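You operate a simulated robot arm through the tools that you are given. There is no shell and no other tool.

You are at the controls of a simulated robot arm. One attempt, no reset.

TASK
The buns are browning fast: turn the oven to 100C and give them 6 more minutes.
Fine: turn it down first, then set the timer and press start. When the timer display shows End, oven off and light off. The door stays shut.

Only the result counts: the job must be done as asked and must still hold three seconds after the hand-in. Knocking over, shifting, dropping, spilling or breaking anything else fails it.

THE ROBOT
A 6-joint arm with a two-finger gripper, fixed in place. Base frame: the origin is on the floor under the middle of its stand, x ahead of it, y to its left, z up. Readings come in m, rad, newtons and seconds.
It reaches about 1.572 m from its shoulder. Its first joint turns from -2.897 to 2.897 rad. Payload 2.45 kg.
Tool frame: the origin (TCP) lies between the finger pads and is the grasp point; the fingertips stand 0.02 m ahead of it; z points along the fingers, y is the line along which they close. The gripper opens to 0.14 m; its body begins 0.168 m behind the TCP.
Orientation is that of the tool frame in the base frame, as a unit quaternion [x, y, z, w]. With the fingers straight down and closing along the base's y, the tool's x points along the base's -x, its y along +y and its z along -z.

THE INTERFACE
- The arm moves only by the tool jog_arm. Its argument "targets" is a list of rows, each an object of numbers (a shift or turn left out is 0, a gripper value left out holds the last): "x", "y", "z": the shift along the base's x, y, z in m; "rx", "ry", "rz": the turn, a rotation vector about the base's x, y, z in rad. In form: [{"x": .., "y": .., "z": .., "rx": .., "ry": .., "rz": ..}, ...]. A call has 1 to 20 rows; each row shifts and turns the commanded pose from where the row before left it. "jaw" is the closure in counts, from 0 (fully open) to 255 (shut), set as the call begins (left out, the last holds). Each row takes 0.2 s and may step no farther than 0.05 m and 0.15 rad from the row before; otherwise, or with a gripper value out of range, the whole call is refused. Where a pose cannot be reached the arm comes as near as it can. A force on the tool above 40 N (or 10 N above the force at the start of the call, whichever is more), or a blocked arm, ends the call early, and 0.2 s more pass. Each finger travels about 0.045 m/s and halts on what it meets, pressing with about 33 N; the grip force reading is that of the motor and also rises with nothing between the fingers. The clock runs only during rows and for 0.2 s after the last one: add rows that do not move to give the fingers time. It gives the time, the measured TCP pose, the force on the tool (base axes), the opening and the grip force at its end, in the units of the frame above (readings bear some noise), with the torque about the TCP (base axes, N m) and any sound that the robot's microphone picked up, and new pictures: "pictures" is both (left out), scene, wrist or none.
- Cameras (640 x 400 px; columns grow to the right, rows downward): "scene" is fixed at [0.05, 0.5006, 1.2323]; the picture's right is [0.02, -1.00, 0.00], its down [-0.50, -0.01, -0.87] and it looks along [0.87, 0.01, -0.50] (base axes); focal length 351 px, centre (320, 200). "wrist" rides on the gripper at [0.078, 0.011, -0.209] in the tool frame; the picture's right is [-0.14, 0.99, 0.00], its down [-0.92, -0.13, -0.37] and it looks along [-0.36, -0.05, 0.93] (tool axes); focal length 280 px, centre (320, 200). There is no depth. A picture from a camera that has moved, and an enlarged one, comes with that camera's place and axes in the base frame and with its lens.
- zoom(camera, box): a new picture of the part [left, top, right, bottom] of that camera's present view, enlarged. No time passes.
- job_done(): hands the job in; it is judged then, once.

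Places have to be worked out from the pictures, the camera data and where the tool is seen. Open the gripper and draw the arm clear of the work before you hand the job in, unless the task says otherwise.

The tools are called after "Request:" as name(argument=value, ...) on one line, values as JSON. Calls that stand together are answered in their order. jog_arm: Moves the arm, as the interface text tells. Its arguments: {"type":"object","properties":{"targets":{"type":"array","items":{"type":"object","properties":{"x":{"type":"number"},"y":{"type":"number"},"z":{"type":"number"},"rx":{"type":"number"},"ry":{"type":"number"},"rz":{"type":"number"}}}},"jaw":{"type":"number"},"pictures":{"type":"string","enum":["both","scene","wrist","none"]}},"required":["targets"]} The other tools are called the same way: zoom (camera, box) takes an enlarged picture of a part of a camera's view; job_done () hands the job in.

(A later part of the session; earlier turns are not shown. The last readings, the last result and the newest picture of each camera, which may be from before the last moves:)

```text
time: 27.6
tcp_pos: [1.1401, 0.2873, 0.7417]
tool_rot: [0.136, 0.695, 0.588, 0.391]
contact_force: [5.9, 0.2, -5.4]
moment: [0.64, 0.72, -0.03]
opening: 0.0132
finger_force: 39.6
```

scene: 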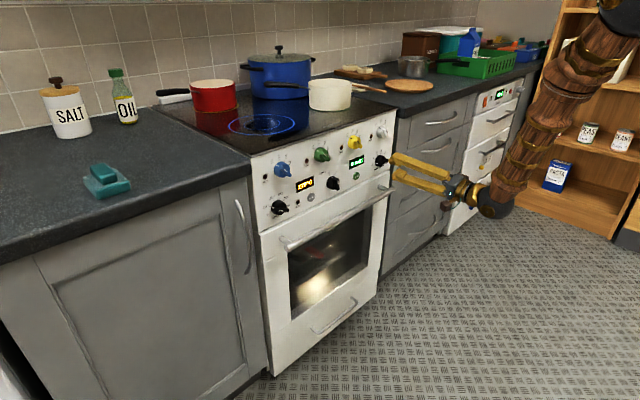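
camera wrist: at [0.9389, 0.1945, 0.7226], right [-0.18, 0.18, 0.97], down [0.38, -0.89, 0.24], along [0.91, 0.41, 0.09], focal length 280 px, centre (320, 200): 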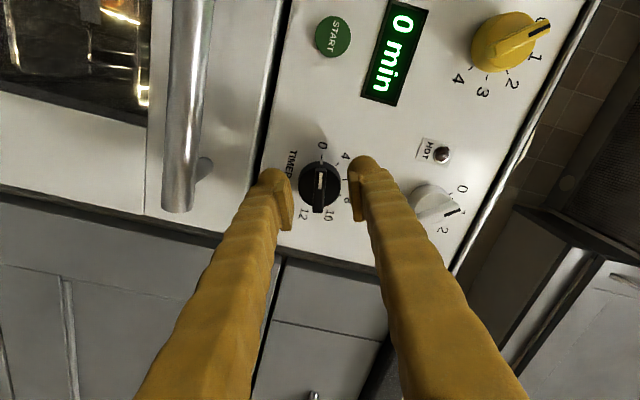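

The opening is 13 mm with about 1 N·m of torque about the knob axis. So this dial's 0 is nearer 190° (40° spacing), and the pads sit skewed by about 12°. I'll rotate the tool +12° so the pads seat flat on the fin.

Request:
jog_arm(targets=[{"rx": 0.0495, "ry": 0.0495}, {"rx": 0.0495, "ry": 0.0495}, {"rx": 0.0495, "ry": 0.0495}, {}], pictures="wrist")

Request:
zoom(camera="wrist", box=[250, 120, 410, 240])

```text
time: 28.6
tcp_pos: [1.141, 0.2878, 0.7419]
tool_rot: [0.209, 0.677, 0.625, 0.329]
contact_force: [6.7, 2.9, -12.0]
moment: [0.05, 0.24, -0.03]
opening: 0.0086
finger_force: 35.7
camera wrist: at [0.9371, 0.1958, 0.7387], right [-0.03, 0.03, 1.0], down [0.4, -0.92, 0.04], along [0.92, 0.4, 0.01], focal length 280 px, centre (320, 200)
```

wrist: 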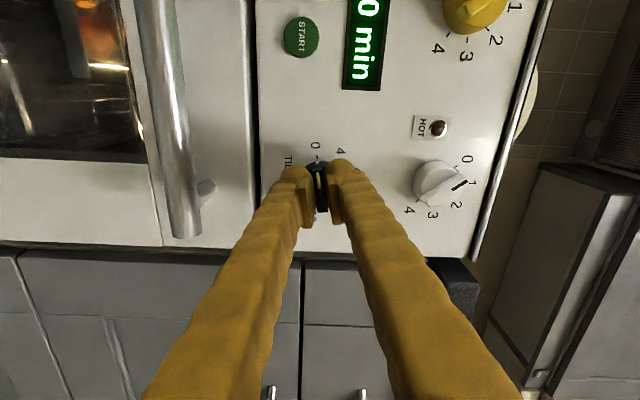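

```text
3.33 times, centred on (330, 180) of wrist
camera zoom: at [0.9371, 0.1958, 0.7387], right [-0.03, 0.03, 1.0], down [0.4, -0.92, 0.04], along [0.92, 0.4, 0.01], focal length 935 px, centre (287, 267)
```

zoom: 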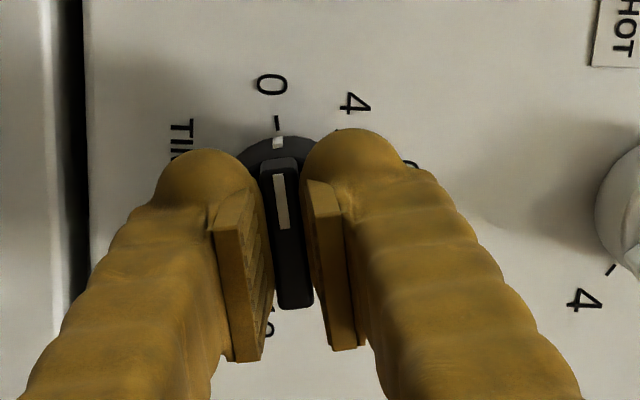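

Seated flat now (8.6 mm, fin at about 190.6°). The 6 mark is 80° clockwise; I'll turn in batches while watching the display.

Request:
jog_arm(targets=[{"rx": 0.0707, "ry": 0.0707}, {"rx": 0.0707, "ry": 0.0707}, {"rx": 0.0707, "ry": 0.0707}, {"rx": 0.0707, "ry": 0.0707}, {"rx": 0.0707, "ry": 0.0707}, {"rx": 0.0707, "ry": 0.0707}, {"rx": 0.0707, "ry": 0.0707}, {}], pictures="wrist")

```text
time: 30.4
tcp_pos: [1.141, 0.2867, 0.7419]
tool_rot: [0.426, 0.564, 0.701, 0.094]
contact_force: [-6.0, -1.1, 6.0]
moment: [0.08, -0.07, 0.08]
opening: 0.0087
finger_force: 35.9
camera wrist: at [0.9487, 0.1841, 0.7906], right [0.43, -0.43, 0.79], down [0.27, -0.78, -0.57], along [0.86, 0.45, -0.22], focal length 280 px, centre (320, 200)
```

wrist: 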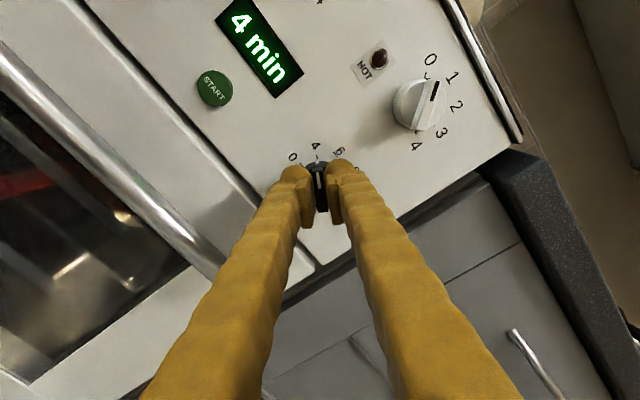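

The display reads 4 min at 150.6°, confirming 40° spacing. Another 40° should give 6.

Request:
jog_arm(targets=[{"rx": 0.0714, "ry": 0.0714}, {"rx": 0.0714, "ry": 0.0714}, {"rx": 0.0714, "ry": 0.0714}, {"rx": 0.0714, "ry": 0.0714}, {"rx": 0.0714, "ry": 0.0714}, {"rx": 0.0714, "ry": 0.0714}, {"rx": 0.0714, "ry": 0.0714}, {}])

Request:
zoom(camera="wrist", box=[250, 120, 410, 240])

Request:
zoom(camera="scene", box=[280, 120, 440, 220])

```text
time: 32.2
tcp_pos: [1.1429, 0.2877, 0.7437]
tool_rot: [0.594, 0.38, 0.692, -0.154]
contact_force: [17.0, -11.8, 23.8]
moment: [0.2, -0.23, -0.22]
opening: 0.0085
finger_force: 35.8
camera wrist: at [0.9814, 0.1512, 0.8197], right [0.69, -0.69, 0.21], down [-0.12, -0.4, -0.91], along [0.71, 0.6, -0.36], focal length 280 px, centre (320, 200)
```

scene: 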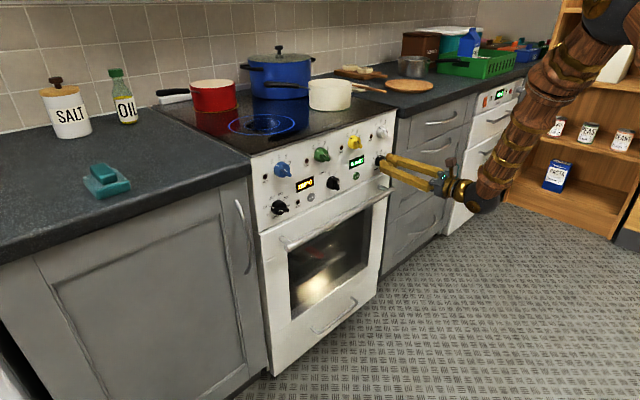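
wrist: 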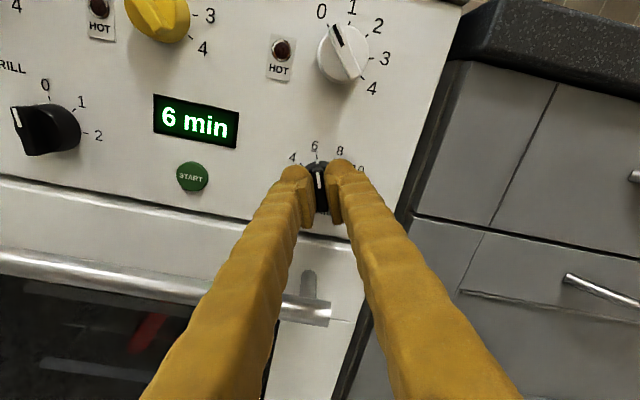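

```text
3.33 times, centred on (330, 180) of wrist
camera zoom: at [0.9814, 0.1512, 0.8197], right [0.69, -0.69, 0.21], down [-0.12, -0.4, -0.91], along [0.71, 0.6, -0.36], focal length 935 px, centre (287, 267)
```

zoom: 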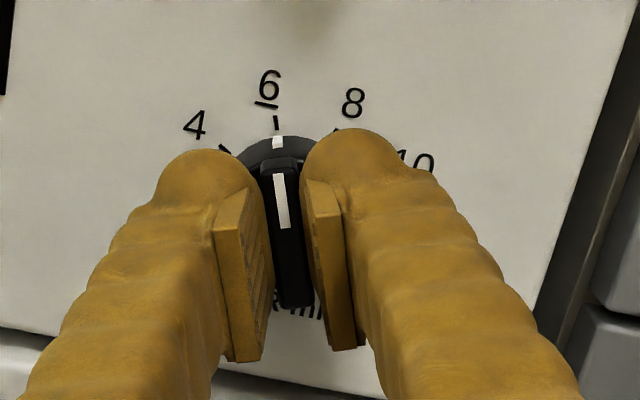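

```text
4.00 times, centred on (360, 170) of scene
camera zoom: at [0.05, 0.5006, 1.2323], right [0.02, -1.0, 0.0], down [-0.5, -0.01, -0.87], along [0.87, 0.01, -0.5], focal length 1405 px, centre (160, 320)
```

zoom: 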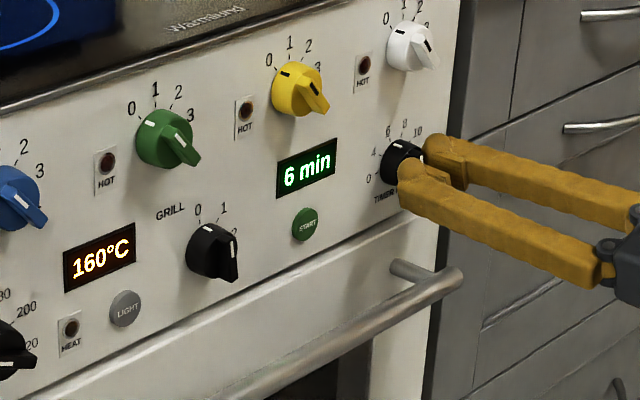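

The timer shows 6 min with the pointer on the 6 tick, and the oven is at 160°C and falling. I'll release and retreat straight out.

Request:
jog_arm(targets=[{}, {}, {}, {"x": -0.0118, "y": -0.0118}, {"x": -0.0118, "y": -0.0118}, {"x": -0.0118, "y": -0.0118}, {}], jaw=185, pictures="wrist")

Request:
zoom(camera="wrist", box=[140, 80, 400, 260])

```text
time: 33.8
tcp_pos: [1.1051, 0.2518, 0.7418]
tool_rot: [0.595, 0.38, 0.691, -0.154]
contact_force: [0.8, 0.4, 0.7]
moment: [0.02, 0.03, 0.03]
opening: 0.0384
finger_force: 0.1
camera wrist: at [0.9455, 0.1156, 0.8186], right [0.69, -0.69, 0.21], down [-0.12, -0.4, -0.91], along [0.71, 0.61, -0.36], focal length 280 px, centre (320, 200)
```

wrist: 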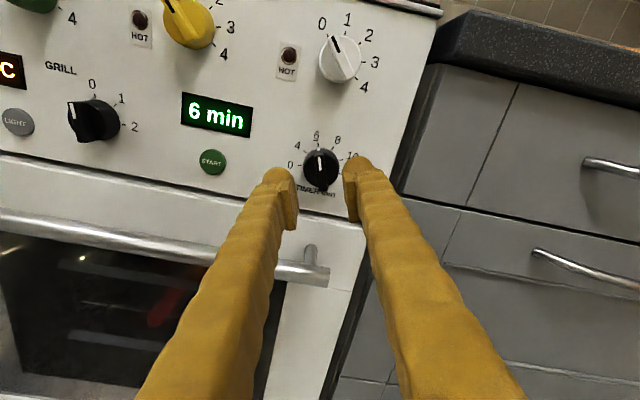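

```text
2.22 times, centred on (270, 170) of wrist
camera zoom: at [0.9455, 0.1156, 0.8186], right [0.69, -0.69, 0.21], down [-0.12, -0.4, -0.91], along [0.71, 0.61, -0.36], focal length 623 px, centre (431, 267)
```

zoom: 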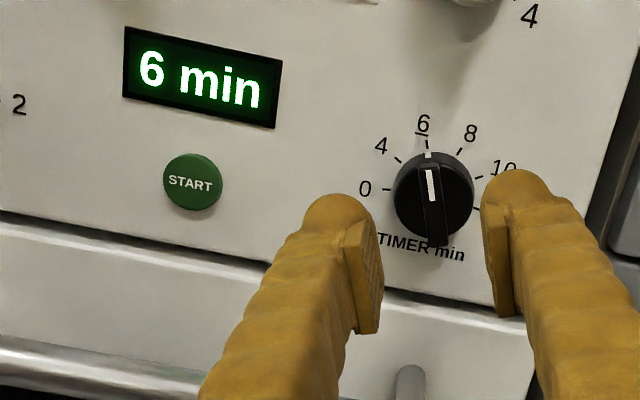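

The timer knob is at 6 and released; START sits at about U=0.488, z=0.7245. I'll close the fingers, level the roll with the camera up, and line the left fingertip up with START at 0.05 m tip clearance.

Request:
jog_arm(targets=[{"x": -0.0171, "y": 0.0274, "z": -0.0058, "rx": 0.0824, "ry": 0.0824}, {"x": -0.0171, "y": 0.0274, "z": -0.0058, "rx": 0.0824, "ry": 0.0824}, {"x": -0.017, "y": 0.0275, "z": -0.0057, "rx": 0.0824, "ry": 0.0824}, {}, {}], jaw=255)

Request:
zoom(camera="wrist", box=[220, 110, 420, 260])

Request:
zoom(camera="scene", box=[300, 130, 440, 230])

```text
time: 35.0
tcp_pos: [1.054, 0.3346, 0.7243]
tool_rot: [0.652, 0.272, 0.653, -0.272]
contact_force: [-0.5, 0.4, -0.3]
moment: [-0.04, 0.04, -0.03]
opening: 0.0
finger_force: 29.4
camera wrist: at [0.9138, 0.1801, 0.8018], right [0.7, -0.7, -0.14], down [-0.35, -0.17, -0.92], along [0.62, 0.69, -0.36], focal length 280 px, centre (320, 200)
```

scene: 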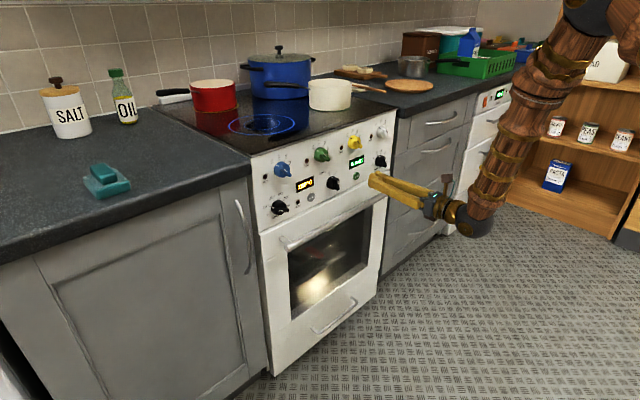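
wrist: 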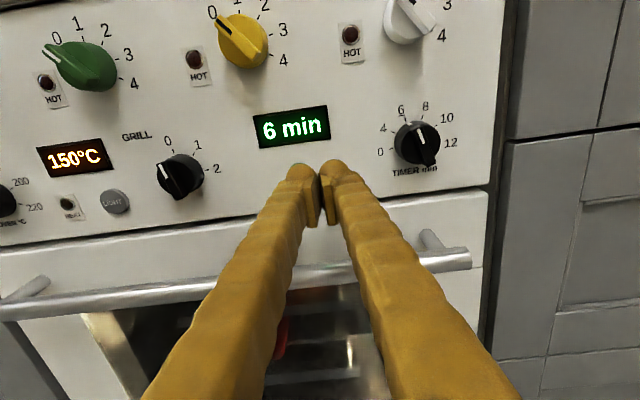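

```text
2.67 times, centred on (320, 185) of wrist
camera zoom: at [0.9138, 0.1801, 0.8018], right [0.7, -0.7, -0.14], down [-0.35, -0.17, -0.92], along [0.62, 0.69, -0.36], focal length 748 px, centre (320, 240)
```

zoom: 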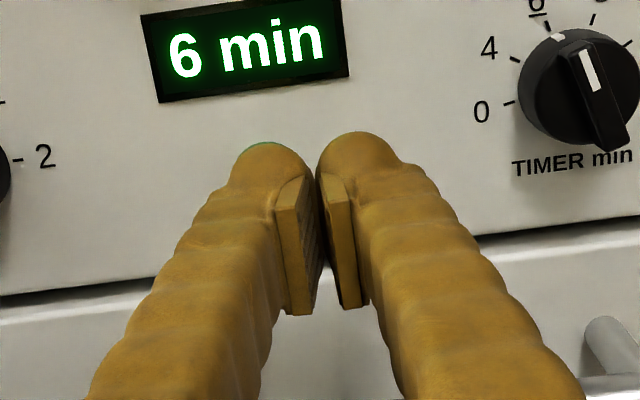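

```text
4.00 times, centred on (370, 180) of scene
camera zoom: at [0.05, 0.5006, 1.2323], right [0.02, -1.0, 0.0], down [-0.5, -0.01, -0.87], along [0.87, 0.01, -0.5], focal length 1405 px, centre (120, 280)
```

zoom: 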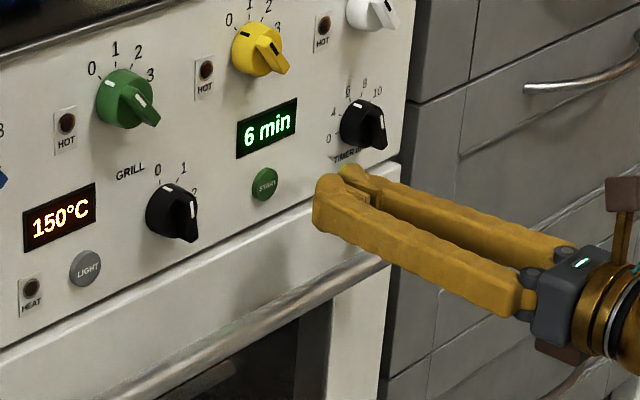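

The left fingertip covers START almost dead centre, needing about 3 mm more to the left. I'll shift and advance, finishing with fine steps so the force limit can catch the button stop.

Request:
jog_arm(targets=[{"x": 0.0099, "y": 0.0141}, {"x": 0.012, "y": 0.012}, {"x": 0.0021, "y": 0.0021}, {"x": 0.0021, "y": 0.0021}, {"x": 0.0021, "y": 0.0021}], pictures="wrist")

```text
time: 36.2
tcp_pos: [1.0819, 0.3675, 0.7254]
tool_rot: [0.652, 0.27, 0.654, -0.271]
contact_force: [0.6, -0.1, 0.0]
moment: [0.03, -0.01, 0.0]
opening: 0.0
finger_force: 29.5
camera wrist: at [0.942, 0.2121, 0.8022], right [0.7, -0.7, -0.14], down [-0.35, -0.17, -0.92], along [0.62, 0.69, -0.36], focal length 280 px, centre (320, 200)
```

wrist: 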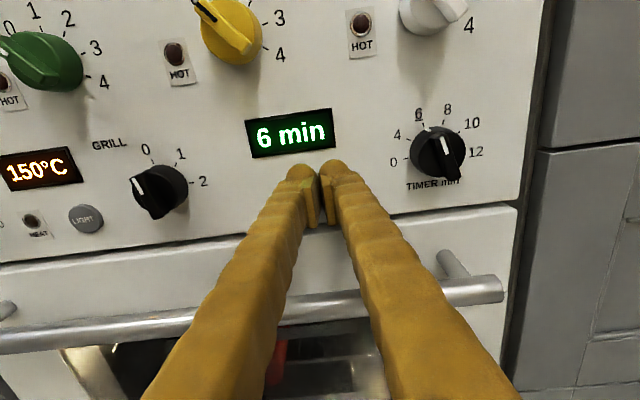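

No contact yet, with the tip about 6.6 mm off the panel. I'll continue in 2.5 mm steps.

Request:
jog_arm(targets=[{"x": 0.0018, "y": 0.0018}, {"x": 0.0018, "y": 0.0018}, {"x": 0.0018, "y": 0.0018}], pictures="scene")

```text
time: 37.0
tcp_pos: [1.088, 0.3716, 0.7245]
tool_rot: [0.652, 0.27, 0.654, -0.271]
contact_force: [-4.0, -5.7, 2.3]
moment: [0.03, -0.02, 0.05]
opening: 0.0002
finger_force: 29.3
heard: click
```

scene: 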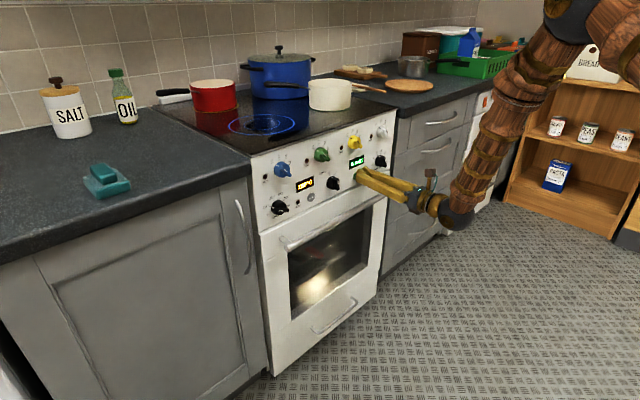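

I heard a click with about 7 N of contact, so START registered. I'll back straight out and watch the timer display.

Request:
jog_arm(targets=[{"x": -0.0118, "y": -0.0118}, {"x": -0.0118, "y": -0.0118}, {"x": -0.0118, "y": -0.0118}, {"x": -0.0118, "y": -0.0118}])

Request:
zoom(camera="scene", box=[265, 130, 405, 220])

```text
time: 38.0
tcp_pos: [1.0411, 0.3246, 0.7237]
tool_rot: [0.652, 0.27, 0.654, -0.271]
contact_force: [0.2, -0.7, 0.0]
moment: [-0.01, 0.01, 0.01]
opening: 0.0
finger_force: 29.5
camera wrist: at [0.9001, 0.17, 0.8021], right [0.7, -0.7, -0.14], down [-0.35, -0.17, -0.92], along [0.62, 0.69, -0.36], focal length 280 px, centre (320, 200)
```

scene: 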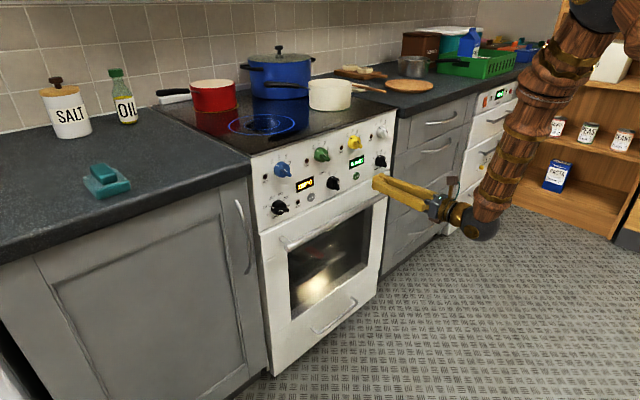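
wrist: 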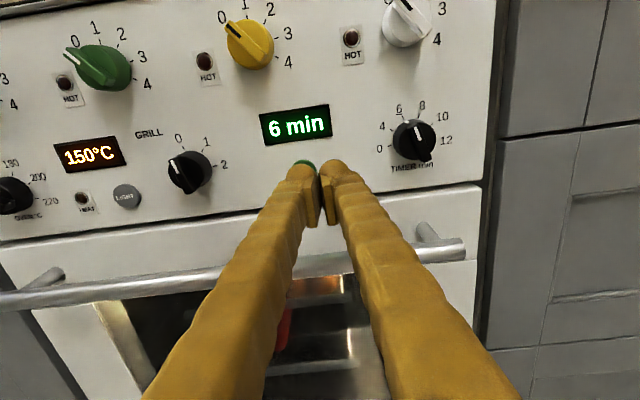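

```text
4.44 times, centred on (335, 175) of scene
camera zoom: at [0.05, 0.5006, 1.2323], right [0.02, -1.0, 0.0], down [-0.5, -0.01, -0.87], along [0.87, 0.01, -0.5], focal length 1561 px, centre (253, 311)
```

zoom: 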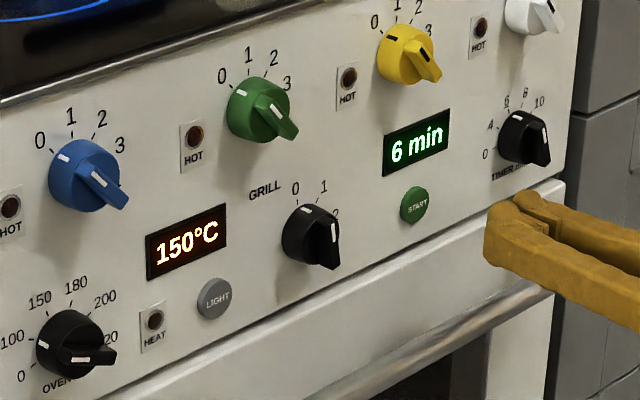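

The timer still shows 6 min just after the start, the oven pointer is at 100, and the display reads 150°C. While it counts down, I'll travel back to the pre-grasp at the oven knob (about 0.09 m off), rolling to match its fin.

Request:
jog_arm(targets=[{"x": -0.0246, "y": 0.0241, "z": 0.0019, "rz": 0.07}, {"x": -0.0246, "y": 0.0241, "z": 0.0019, "rx": -0.0854, "ry": -0.0993}, {"x": -0.0246, "y": 0.0241, "z": 0.0019, "rx": -0.0854, "ry": -0.0993}, {"x": -0.0246, "y": 0.0241, "z": 0.0019, "rx": -0.0854, "ry": -0.0993}, {"x": -0.0246, "y": 0.0241, "z": 0.0019, "rx": -0.0854, "ry": -0.0993}, {"x": -0.0246, "y": 0.0241, "z": 0.0019, "rx": -0.0854, "ry": -0.0993}, {"x": -0.0246, "y": 0.0241, "z": 0.0019, "rx": -0.0854, "ry": -0.0993}, {"x": -0.0246, "y": 0.0241, "z": 0.0019, "rx": -0.0854, "ry": -0.0993}, {"x": -0.0246, "y": 0.0241, "z": 0.0019, "rx": -0.0854, "ry": -0.0993}, {"x": -0.0249, "y": 0.0239, "z": 0.0019, "rx": -0.0854, "ry": -0.0993}, {}], jaw=175)

Request:
zoom(camera="scene", box=[265, 130, 405, 220])

Request:
zoom(camera="wrist", box=[250, 110, 410, 230])

```text
time: 40.4
tcp_pos: [0.793, 0.5652, 0.7451]
tool_rot: [0.368, 0.601, 0.7, 0.111]
contact_force: [-0.9, -0.2, -0.5]
moment: [-0.01, -0.01, 0.01]
opening: 0.044
finger_force: 0.0
camera wrist: at [0.6058, 0.4516, 0.7831], right [0.38, -0.33, 0.86], down [0.37, -0.8, -0.47], along [0.85, 0.5, -0.18], focal length 280 px, centre (320, 200)
```

scene: 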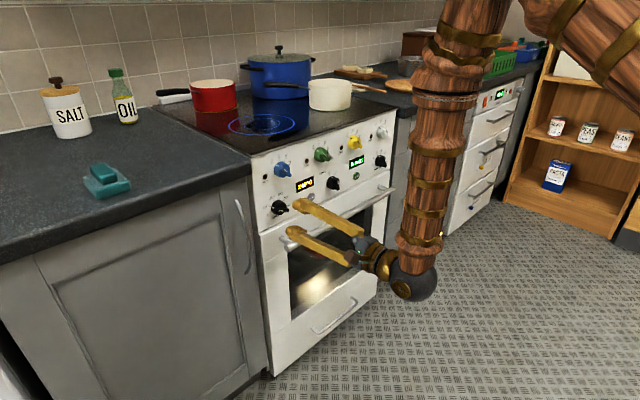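
wrist: 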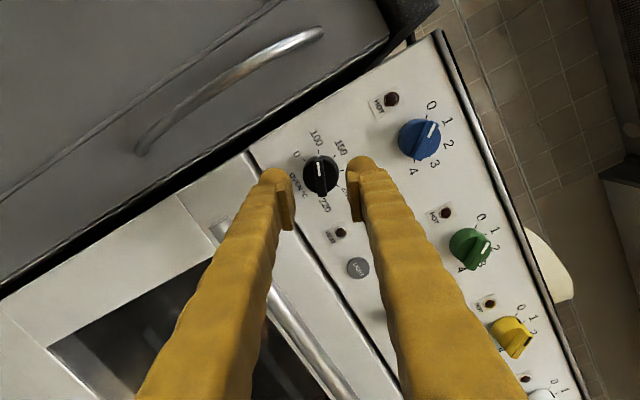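

```text
4.44 times, centred on (335, 175) of scene
camera zoom: at [0.05, 0.5006, 1.2323], right [0.02, -1.0, 0.0], down [-0.5, -0.01, -0.87], along [0.87, 0.01, -0.5], focal length 1561 px, centre (253, 311)
```

zoom: 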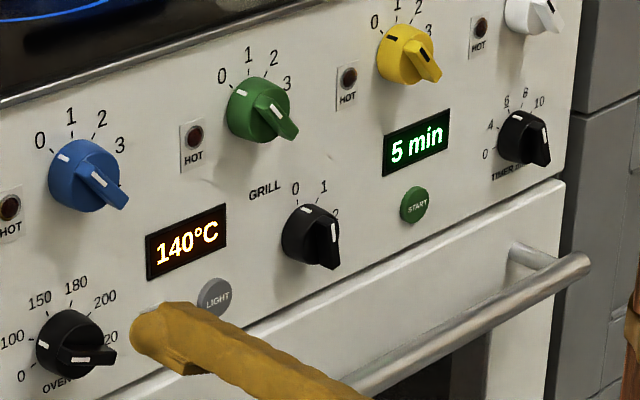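

```text
3.33 times, centred on (330, 170) of wrist
camera zoom: at [0.6058, 0.4516, 0.7831], right [0.38, -0.33, 0.86], down [0.37, -0.8, -0.47], along [0.85, 0.5, -0.18], focal length 935 px, centre (287, 300)
```

zoom: 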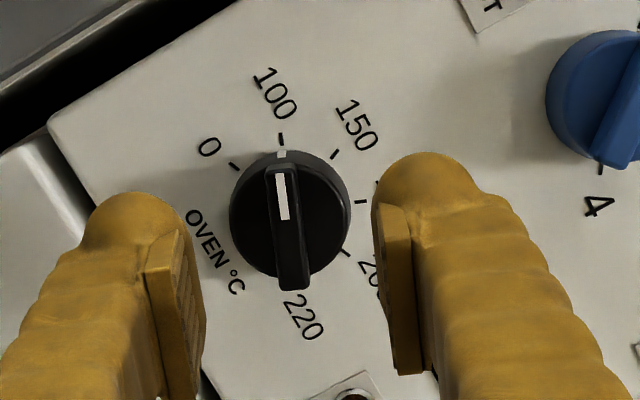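

The countdown is running fast (already 5 min), and I'm aligned in front of the oven knob with the fin centred. I'll hold still here and watch the timer.

Request:
jog_arm(targets=[{}, {}, {}, {}, {}, {}, {}, {}, {}, {}, {}, {}, {}, {}, {}], pictures="none")

Request:
zoom(camera="scene", box=[265, 130, 405, 220])

```text
time: 43.6
tcp_pos: [0.7935, 0.5646, 0.7449]
tool_rot: [0.369, 0.602, 0.7, 0.111]
contact_force: [0.5, 0.2, 1.2]
moment: [0.01, 0.03, 0.04]
opening: 0.0441
finger_force: 0.1
```

```text
4.44 times, centred on (335, 175) of scene
camera zoom: at [0.05, 0.5006, 1.2323], right [0.02, -1.0, 0.0], down [-0.5, -0.01, -0.87], along [0.87, 0.01, -0.5], focal length 1561 px, centre (253, 311)
```

zoom: 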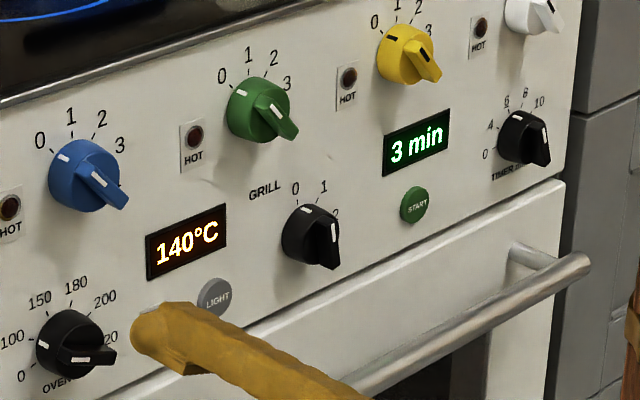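

3 min are left at t=43.6, roughly 2 s per displayed minute, so I'll keep waiting.

Request:
jog_arm(targets=[{}, {}, {}, {}, {}, {}, {}, {}, {}, {}, {}, {}, {}, {}, {}, {}, {}, {}, {}, {}], pictures="none")

Request:
zoom(camera="scene", box=[265, 130, 405, 220])

```text
time: 47.8
tcp_pos: [0.794, 0.5658, 0.7442]
tool_rot: [0.369, 0.602, 0.7, 0.11]
contact_force: [-0.1, 0.5, -0.1]
moment: [0.02, 0.01, -0.01]
opening: 0.044
finger_force: 0.0
```

```text
4.44 times, centred on (335, 175) of scene
camera zoom: at [0.05, 0.5006, 1.2323], right [0.02, -1.0, 0.0], down [-0.5, -0.01, -0.87], along [0.87, 0.01, -0.5], focal length 1561 px, centre (253, 311)
```

zoom: 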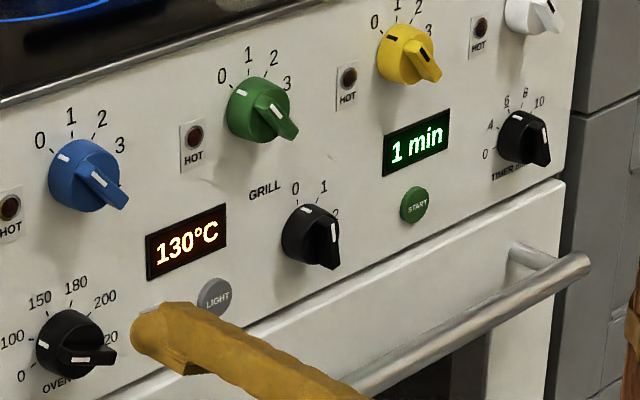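

1 min is left, so I'll wait a little longer for End.

Request:
jog_arm(targets=[{}, {}, {}, {}, {}, {}, {}, {}, {}, {}], pictures="none")

Request:
zoom(camera="scene", box=[265, 130, 405, 220])

```text
time: 50.0
tcp_pos: [0.7944, 0.5641, 0.7443]
tool_rot: [0.369, 0.601, 0.7, 0.111]
contact_force: [0.5, 0.3, -0.3]
moment: [0.01, -0.02, -0.01]
opening: 0.0441
finger_force: 0.1
```

```text
4.44 times, centred on (335, 175) of scene
camera zoom: at [0.05, 0.5006, 1.2323], right [0.02, -1.0, 0.0], down [-0.5, -0.01, -0.87], along [0.87, 0.01, -0.5], focal length 1561 px, centre (253, 311)
```

zoom: 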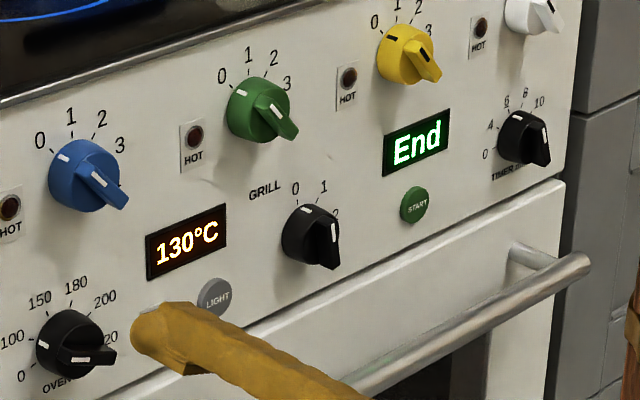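

The display shows End. Now I'll advance onto the oven knob (TCP to about 0.040 m off the panel) to turn it off.

Request:
jog_arm(targets=[{"x": 0.0122, "y": 0.0117, "z": -0.0007}, {"x": 0.0122, "y": 0.0117, "z": -0.0007}, {"x": 0.0122, "y": 0.0117, "z": -0.0006}, {}], pictures="wrist")

Request:
zoom(camera="wrist", box=[250, 120, 410, 240])

```text
time: 51.0
tcp_pos: [0.8318, 0.6018, 0.7416]
tool_rot: [0.368, 0.601, 0.701, 0.111]
contact_force: [0.1, 0.0, 0.7]
moment: [0.02, -0.02, -0.01]
opening: 0.0438
finger_force: 0.1
camera wrist: at [0.6431, 0.4869, 0.7808], right [0.38, -0.33, 0.86], down [0.37, -0.8, -0.47], along [0.85, 0.5, -0.18], focal length 280 px, centre (320, 200)
```

wrist: 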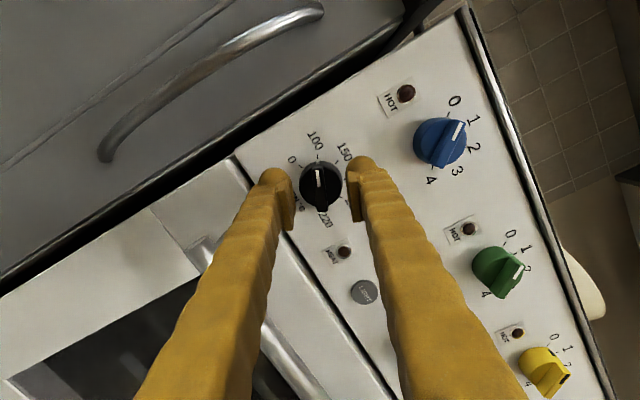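

```text
3.33 times, centred on (330, 180) of wrist
camera zoom: at [0.6431, 0.4869, 0.7808], right [0.38, -0.33, 0.86], down [0.37, -0.8, -0.47], along [0.85, 0.5, -0.18], focal length 935 px, centre (287, 267)
```

zoom: 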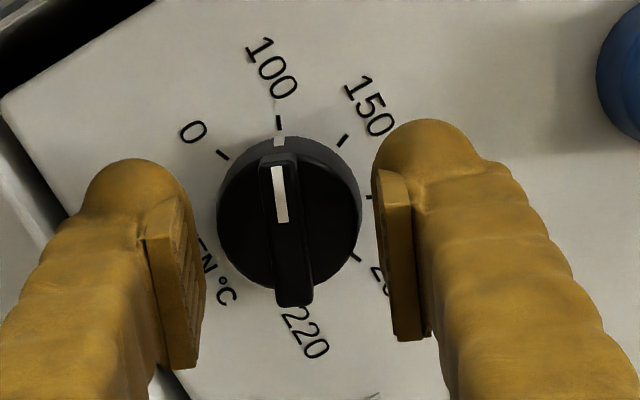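

Centred and contact-free, so I'll ease out 2 mm and close on the fin.

Request:
jog_arm(targets=[{"x": -0.0012, "y": -0.0014, "z": 0.0004}, {}, {}, {}], jaw=255, pictures="none")

```text
time: 52.0
tcp_pos: [0.8306, 0.5992, 0.7428]
tool_rot: [0.369, 0.602, 0.7, 0.111]
contact_force: [2.3, 3.4, -4.0]
moment: [-0.04, 0.01, 0.0]
opening: 0.0089
finger_force: 36.6
```

A clean grip with almost no side load. I'll turn counter-clockwise most of the 45° toward 0.

Request:
jog_arm(targets=[{"rx": -0.0652, "ry": -0.0758}, {"rx": -0.0652, "ry": -0.0758}, {"rx": -0.0652, "ry": -0.0758}, {"rx": -0.0652, "ry": -0.0758}, {"rx": -0.0652, "ry": -0.0758}, {"rx": -0.0652, "ry": -0.0758}, {"rx": -0.0652, "ry": -0.0758}, {}], pictures="wrist")

Request:
zoom(camera="wrist", box=[250, 120, 410, 240])

Request:
zoom(camera="scene", box=[255, 160, 355, 235])

```text
time: 53.8
tcp_pos: [0.83, 0.6001, 0.7426]
tool_rot: [0.14, 0.693, 0.619, 0.344]
contact_force: [0.5, -13.4, -2.3]
moment: [-0.05, 0.03, -0.17]
opening: 0.0088
finger_force: 36.0
camera wrist: at [0.6346, 0.4914, 0.7284], right [-0.13, 0.11, 0.99], down [0.46, -0.87, 0.16], along [0.88, 0.47, 0.06], focal length 280 px, centre (320, 200)
```

wrist: 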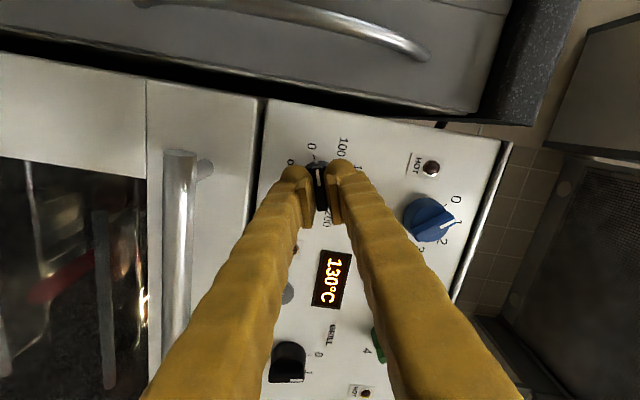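

```text
3.33 times, centred on (330, 180) of wrist
camera zoom: at [0.6346, 0.4914, 0.7284], right [-0.13, 0.11, 0.99], down [0.46, -0.87, 0.16], along [0.88, 0.47, 0.06], focal length 935 px, centre (287, 267)
```

zoom: 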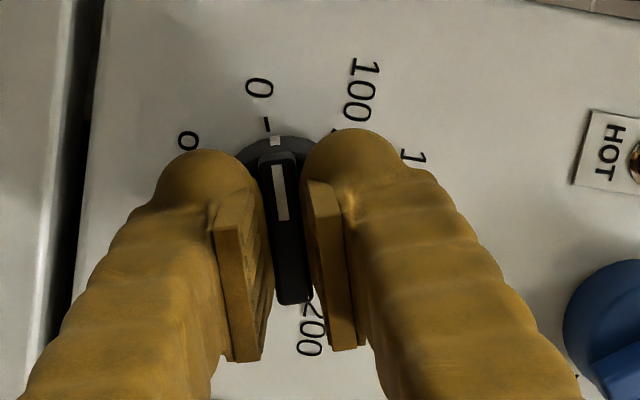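

```text
5.33 times, centred on (305, 198) of scene
camera zoom: at [0.05, 0.5006, 1.2323], right [0.02, -1.0, 0.0], down [-0.5, -0.01, -0.87], along [0.87, 0.01, -0.5], focal length 1873 px, centre (400, 213)
```

zoom: 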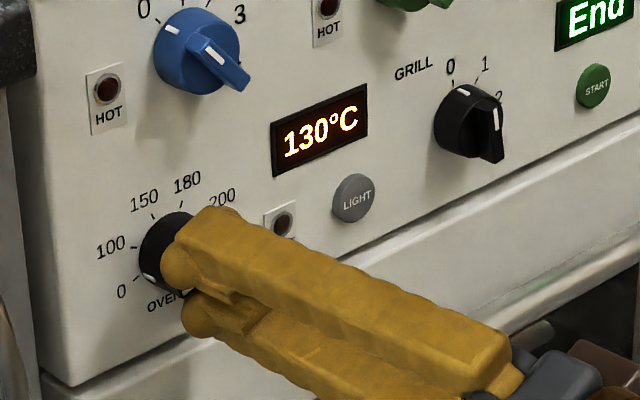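

The pointer is about 5° short of 0, so I'll turn the last bit.

Request:
jog_arm(targets=[{"rx": -0.0326, "ry": -0.0379}, {"rx": -0.0293, "ry": -0.0341}, {}], pictures="wrist")

Request:
zoom(camera="wrist", box=[270, 130, 370, 205])

Request:
zoom(camera="scene", box=[265, 130, 405, 220])

```text
time: 54.6
tcp_pos: [0.8295, 0.6004, 0.7418]
tool_rot: [0.106, 0.699, 0.603, 0.371]
contact_force: [-2.7, -17.1, -3.6]
moment: [0.23, 0.28, -0.19]
opening: 0.0086
finger_force: 36.6
camera wrist: at [0.6359, 0.4904, 0.7213], right [-0.2, 0.17, 0.96], down [0.44, -0.86, 0.24], along [0.87, 0.48, 0.1], focal length 280 px, centre (320, 200)
```

wrist: 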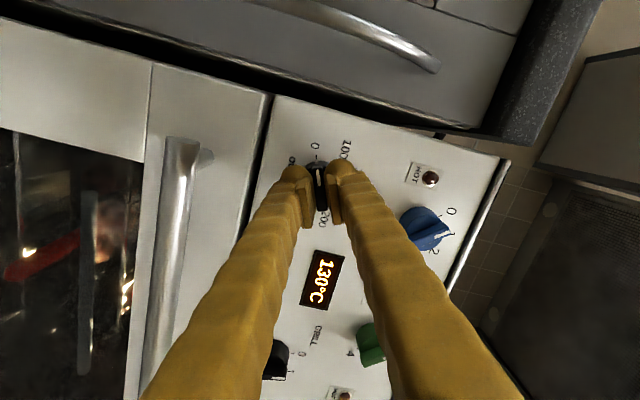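

```text
5.33 times, centred on (320, 168) of wrist
camera zoom: at [0.6359, 0.4904, 0.7213], right [-0.2, 0.17, 0.96], down [0.44, -0.86, 0.24], along [0.87, 0.48, 0.1], focal length 1495 px, centre (320, 373)
```

zoom: 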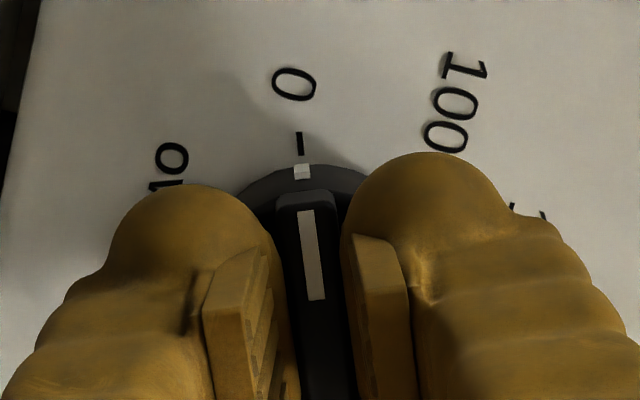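

```text
4.44 times, centred on (335, 175) of scene
camera zoom: at [0.05, 0.5006, 1.2323], right [0.02, -1.0, 0.0], down [-0.5, -0.01, -0.87], along [0.87, 0.01, -0.5], focal length 1561 px, centre (253, 311)
```

zoom: 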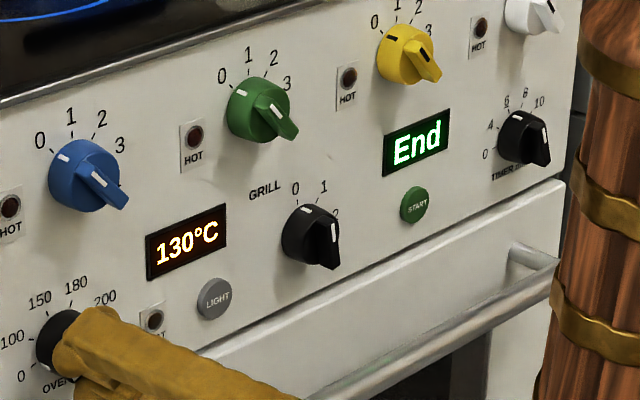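

The pointer is on 0 and the torque is rising as it meets the end stop, so the oven is off. I'll release and back straight out.

Request:
jog_arm(targets=[{}, {}, {}, {"x": -0.0118, "y": -0.0118}, {"x": -0.0118, "y": -0.0118}, {"x": -0.0118, "y": -0.0118}, {}], jaw=185, pictures="wrist")

Request:
zoom(camera="wrist", box=[260, 110, 420, 230])

```text
time: 56.2
tcp_pos: [0.7936, 0.5632, 0.742]
tool_rot: [0.105, 0.698, 0.602, 0.372]
contact_force: [0.6, -0.1, -0.5]
moment: [-0.01, 0.02, 0.01]
opening: 0.0386
finger_force: 0.1
camera wrist: at [0.5998, 0.4551, 0.7212], right [-0.2, 0.17, 0.97], down [0.44, -0.86, 0.24], along [0.87, 0.48, 0.1], focal length 280 px, centre (320, 200)
```

wrist: 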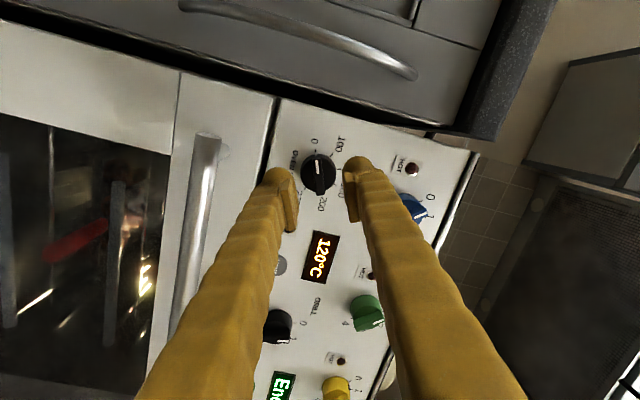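

```text
3.33 times, centred on (340, 170) of wrist
camera zoom: at [0.5998, 0.4551, 0.7212], right [-0.2, 0.17, 0.97], down [0.44, -0.86, 0.24], along [0.87, 0.48, 0.1], focal length 935 px, centre (253, 300)
```

zoom: 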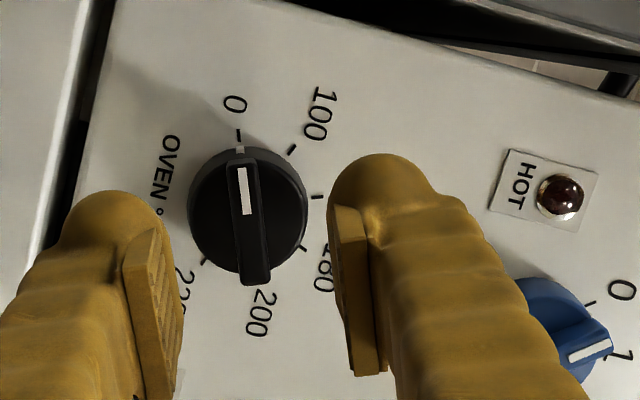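

The oven knob rests at 0 and the temperature is falling (120°C). Next is LIGHT at about U=0.286, z=0.7245; I'll square up, roll level, close the fingers and line the left fingertip up with it.

Request:
jog_arm(targets=[{"x": 0.0229, "y": -0.0167, "z": -0.0035, "rz": -0.082}, {"x": 0.0229, "y": -0.0167, "z": -0.0035, "rx": 0.0991, "ry": 0.0991}, {"x": 0.0229, "y": -0.0167, "z": -0.0035, "rx": 0.0991, "ry": 0.0991}, {"x": 0.0229, "y": -0.0167, "z": -0.0035, "rx": 0.0991, "ry": 0.0991}, {"x": 0.0229, "y": -0.0167, "z": -0.0035, "rx": 0.0991, "ry": 0.0991}, {"rx": 0.0991, "ry": 0.0991}, {"rx": 0.0991, "ry": 0.0991}, {"rx": 0.0991, "ry": 0.0991}, {"rx": 0.0991, "ry": 0.0991}, {"rx": 0.0991, "ry": 0.0991}, {"rx": 0.0991, "ry": 0.0991}, {"rx": 0.0991, "ry": 0.0991}, {"rx": 0.0991, "ry": 0.0991}, {"rx": 0.0991, "ry": 0.0991}, {"rx": 0.0991, "ry": 0.0991}, {}], jaw=255)

Request:
zoom(camera="wrist", box=[220, 100, 420, 250])

Request:
zoom(camera="scene", box=[255, 140, 395, 240])

```text
time: 59.6
tcp_pos: [0.9088, 0.4812, 0.724]
tool_rot: [0.653, 0.273, 0.654, -0.266]
contact_force: [0.6, 0.8, 0.4]
moment: [-0.04, -0.01, 0.03]
opening: 0.0
finger_force: 29.5
camera wrist: at [0.7676, 0.3269, 0.8035], right [0.7, -0.7, -0.13], down [-0.35, -0.18, -0.92], along [0.62, 0.69, -0.37], focal length 280 px, centre (320, 200)
```

scene: 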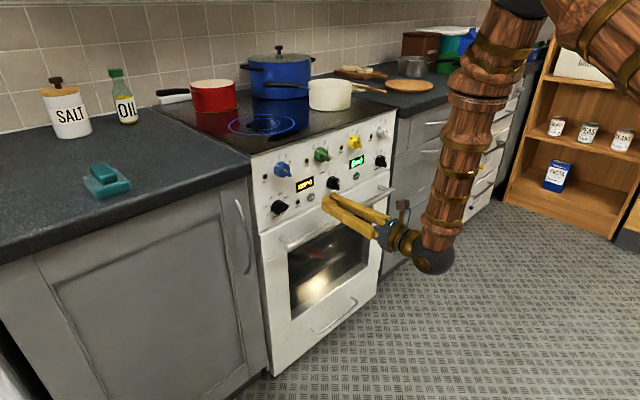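
wrist: 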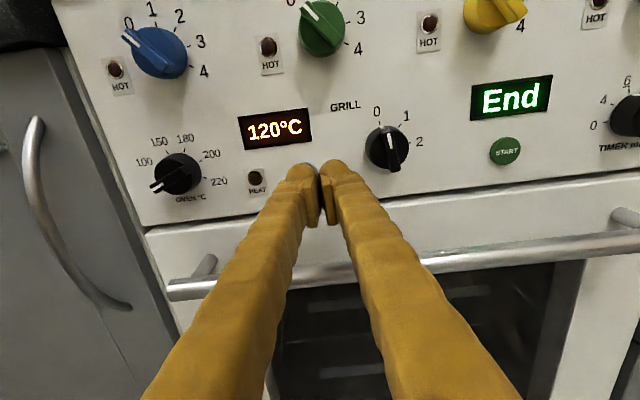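

```text
2.67 times, centred on (320, 175) of wrist
camera zoom: at [0.7676, 0.3269, 0.8035], right [0.7, -0.7, -0.13], down [-0.35, -0.18, -0.92], along [0.62, 0.69, -0.37], focal length 748 px, centre (320, 267)
```

zoom: 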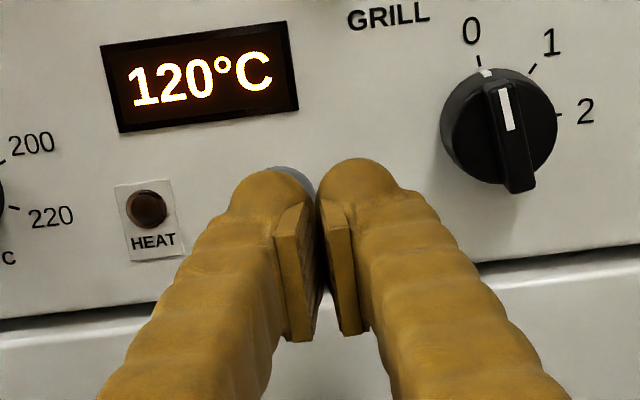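

```text
4.00 times, centred on (325, 190) of scene
camera zoom: at [0.05, 0.5006, 1.2323], right [0.02, -1.0, 0.0], down [-0.5, -0.01, -0.87], along [0.87, 0.01, -0.5], focal length 1405 px, centre (300, 240)
```

zoom: 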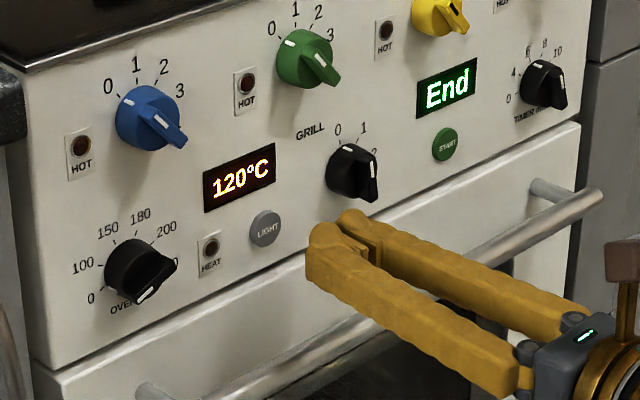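

LIGHT lies right behind the left fingertip (tool y ≈ −0.0145, fingertip ≈ −0.016), so alignment is good. I'll advance to about 6 mm tip clearance.

Request:
jog_arm(targets=[{"x": 0.0127, "y": 0.0113}, {"x": 0.012, "y": 0.012}, {"x": 0.0053, "y": 0.0053}, {}], pictures="scene")

```text
time: 60.6
tcp_pos: [0.9396, 0.5084, 0.7256]
tool_rot: [0.653, 0.274, 0.654, -0.268]
contact_force: [-0.9, 0.5, -0.3]
moment: [0.02, -0.03, 0.03]
opening: 0.0004
finger_force: 28.9
```

scene: 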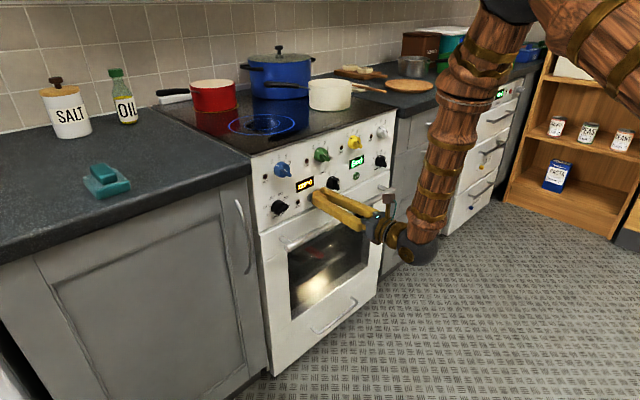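

No contact yet, and the oven lamp glow is still visible in the window. I'll press in with 2.5 mm steps.

Request:
jog_arm(targets=[{"x": 0.0018, "y": 0.0018}, {"x": 0.0018, "y": 0.0018}, {"x": 0.0018, "y": 0.0018}], pictures="scene")

```text
time: 61.4
tcp_pos: [0.9435, 0.5146, 0.7248]
tool_rot: [0.653, 0.274, 0.654, -0.267]
contact_force: [-4.4, -2.3, 1.9]
moment: [0.02, -0.06, 0.06]
opening: 0.0
finger_force: 29.2
heard: click
```

scene: 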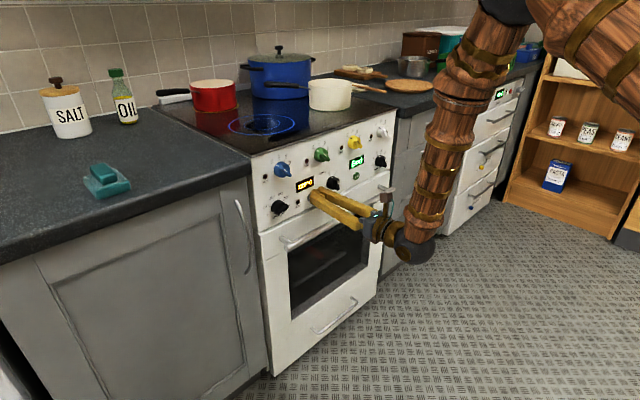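

A click, and the window has gone dark, so the light is off. I'll withdraw straight out first.

Request:
jog_arm(targets=[{"x": -0.0118, "y": -0.0118}, {"x": -0.0118, "y": -0.0118}, {"x": -0.0118, "y": -0.0118}, {"x": -0.0118, "y": -0.0118}, {"x": -0.0118, "y": -0.0118}, {"x": -0.0118, "y": -0.0118}])

Request:
zoom(camera="scene", box=[255, 120, 405, 220])

```text
time: 62.8
tcp_pos: [0.8738, 0.4438, 0.7238]
tool_rot: [0.652, 0.274, 0.654, -0.266]
contact_force: [0.7, -0.3, 0.0]
moment: [0.02, 0.0, -0.01]
opening: 0.0
finger_force: 29.1
camera wrist: at [0.7326, 0.2904, 0.8034], right [0.7, -0.7, -0.13], down [-0.34, -0.18, -0.92], along [0.62, 0.69, -0.37], focal length 280 px, centre (320, 200)
```

scene: 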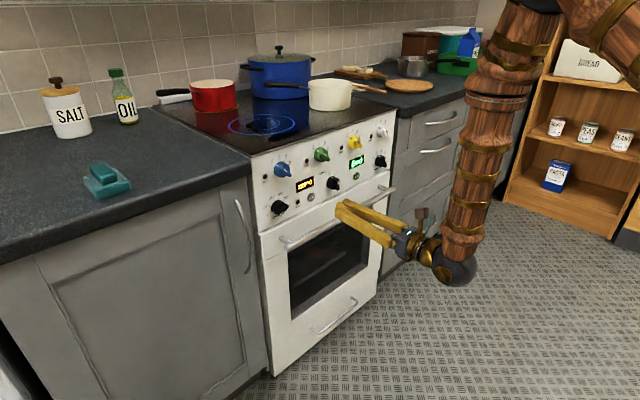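
wrist: 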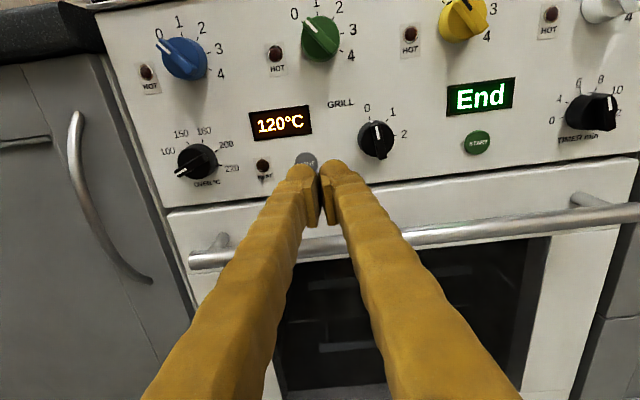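

```text
4.00 times, centred on (330, 170) of scene
camera zoom: at [0.05, 0.5006, 1.2323], right [0.02, -1.0, 0.0], down [-0.5, -0.01, -0.87], along [0.87, 0.01, -0.5], focal length 1405 px, centre (280, 320)
```

zoom: 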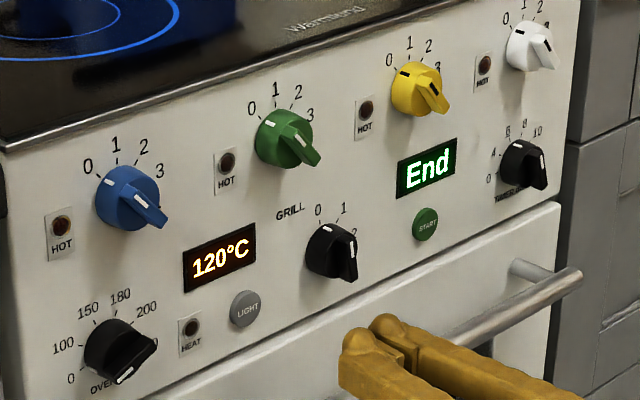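

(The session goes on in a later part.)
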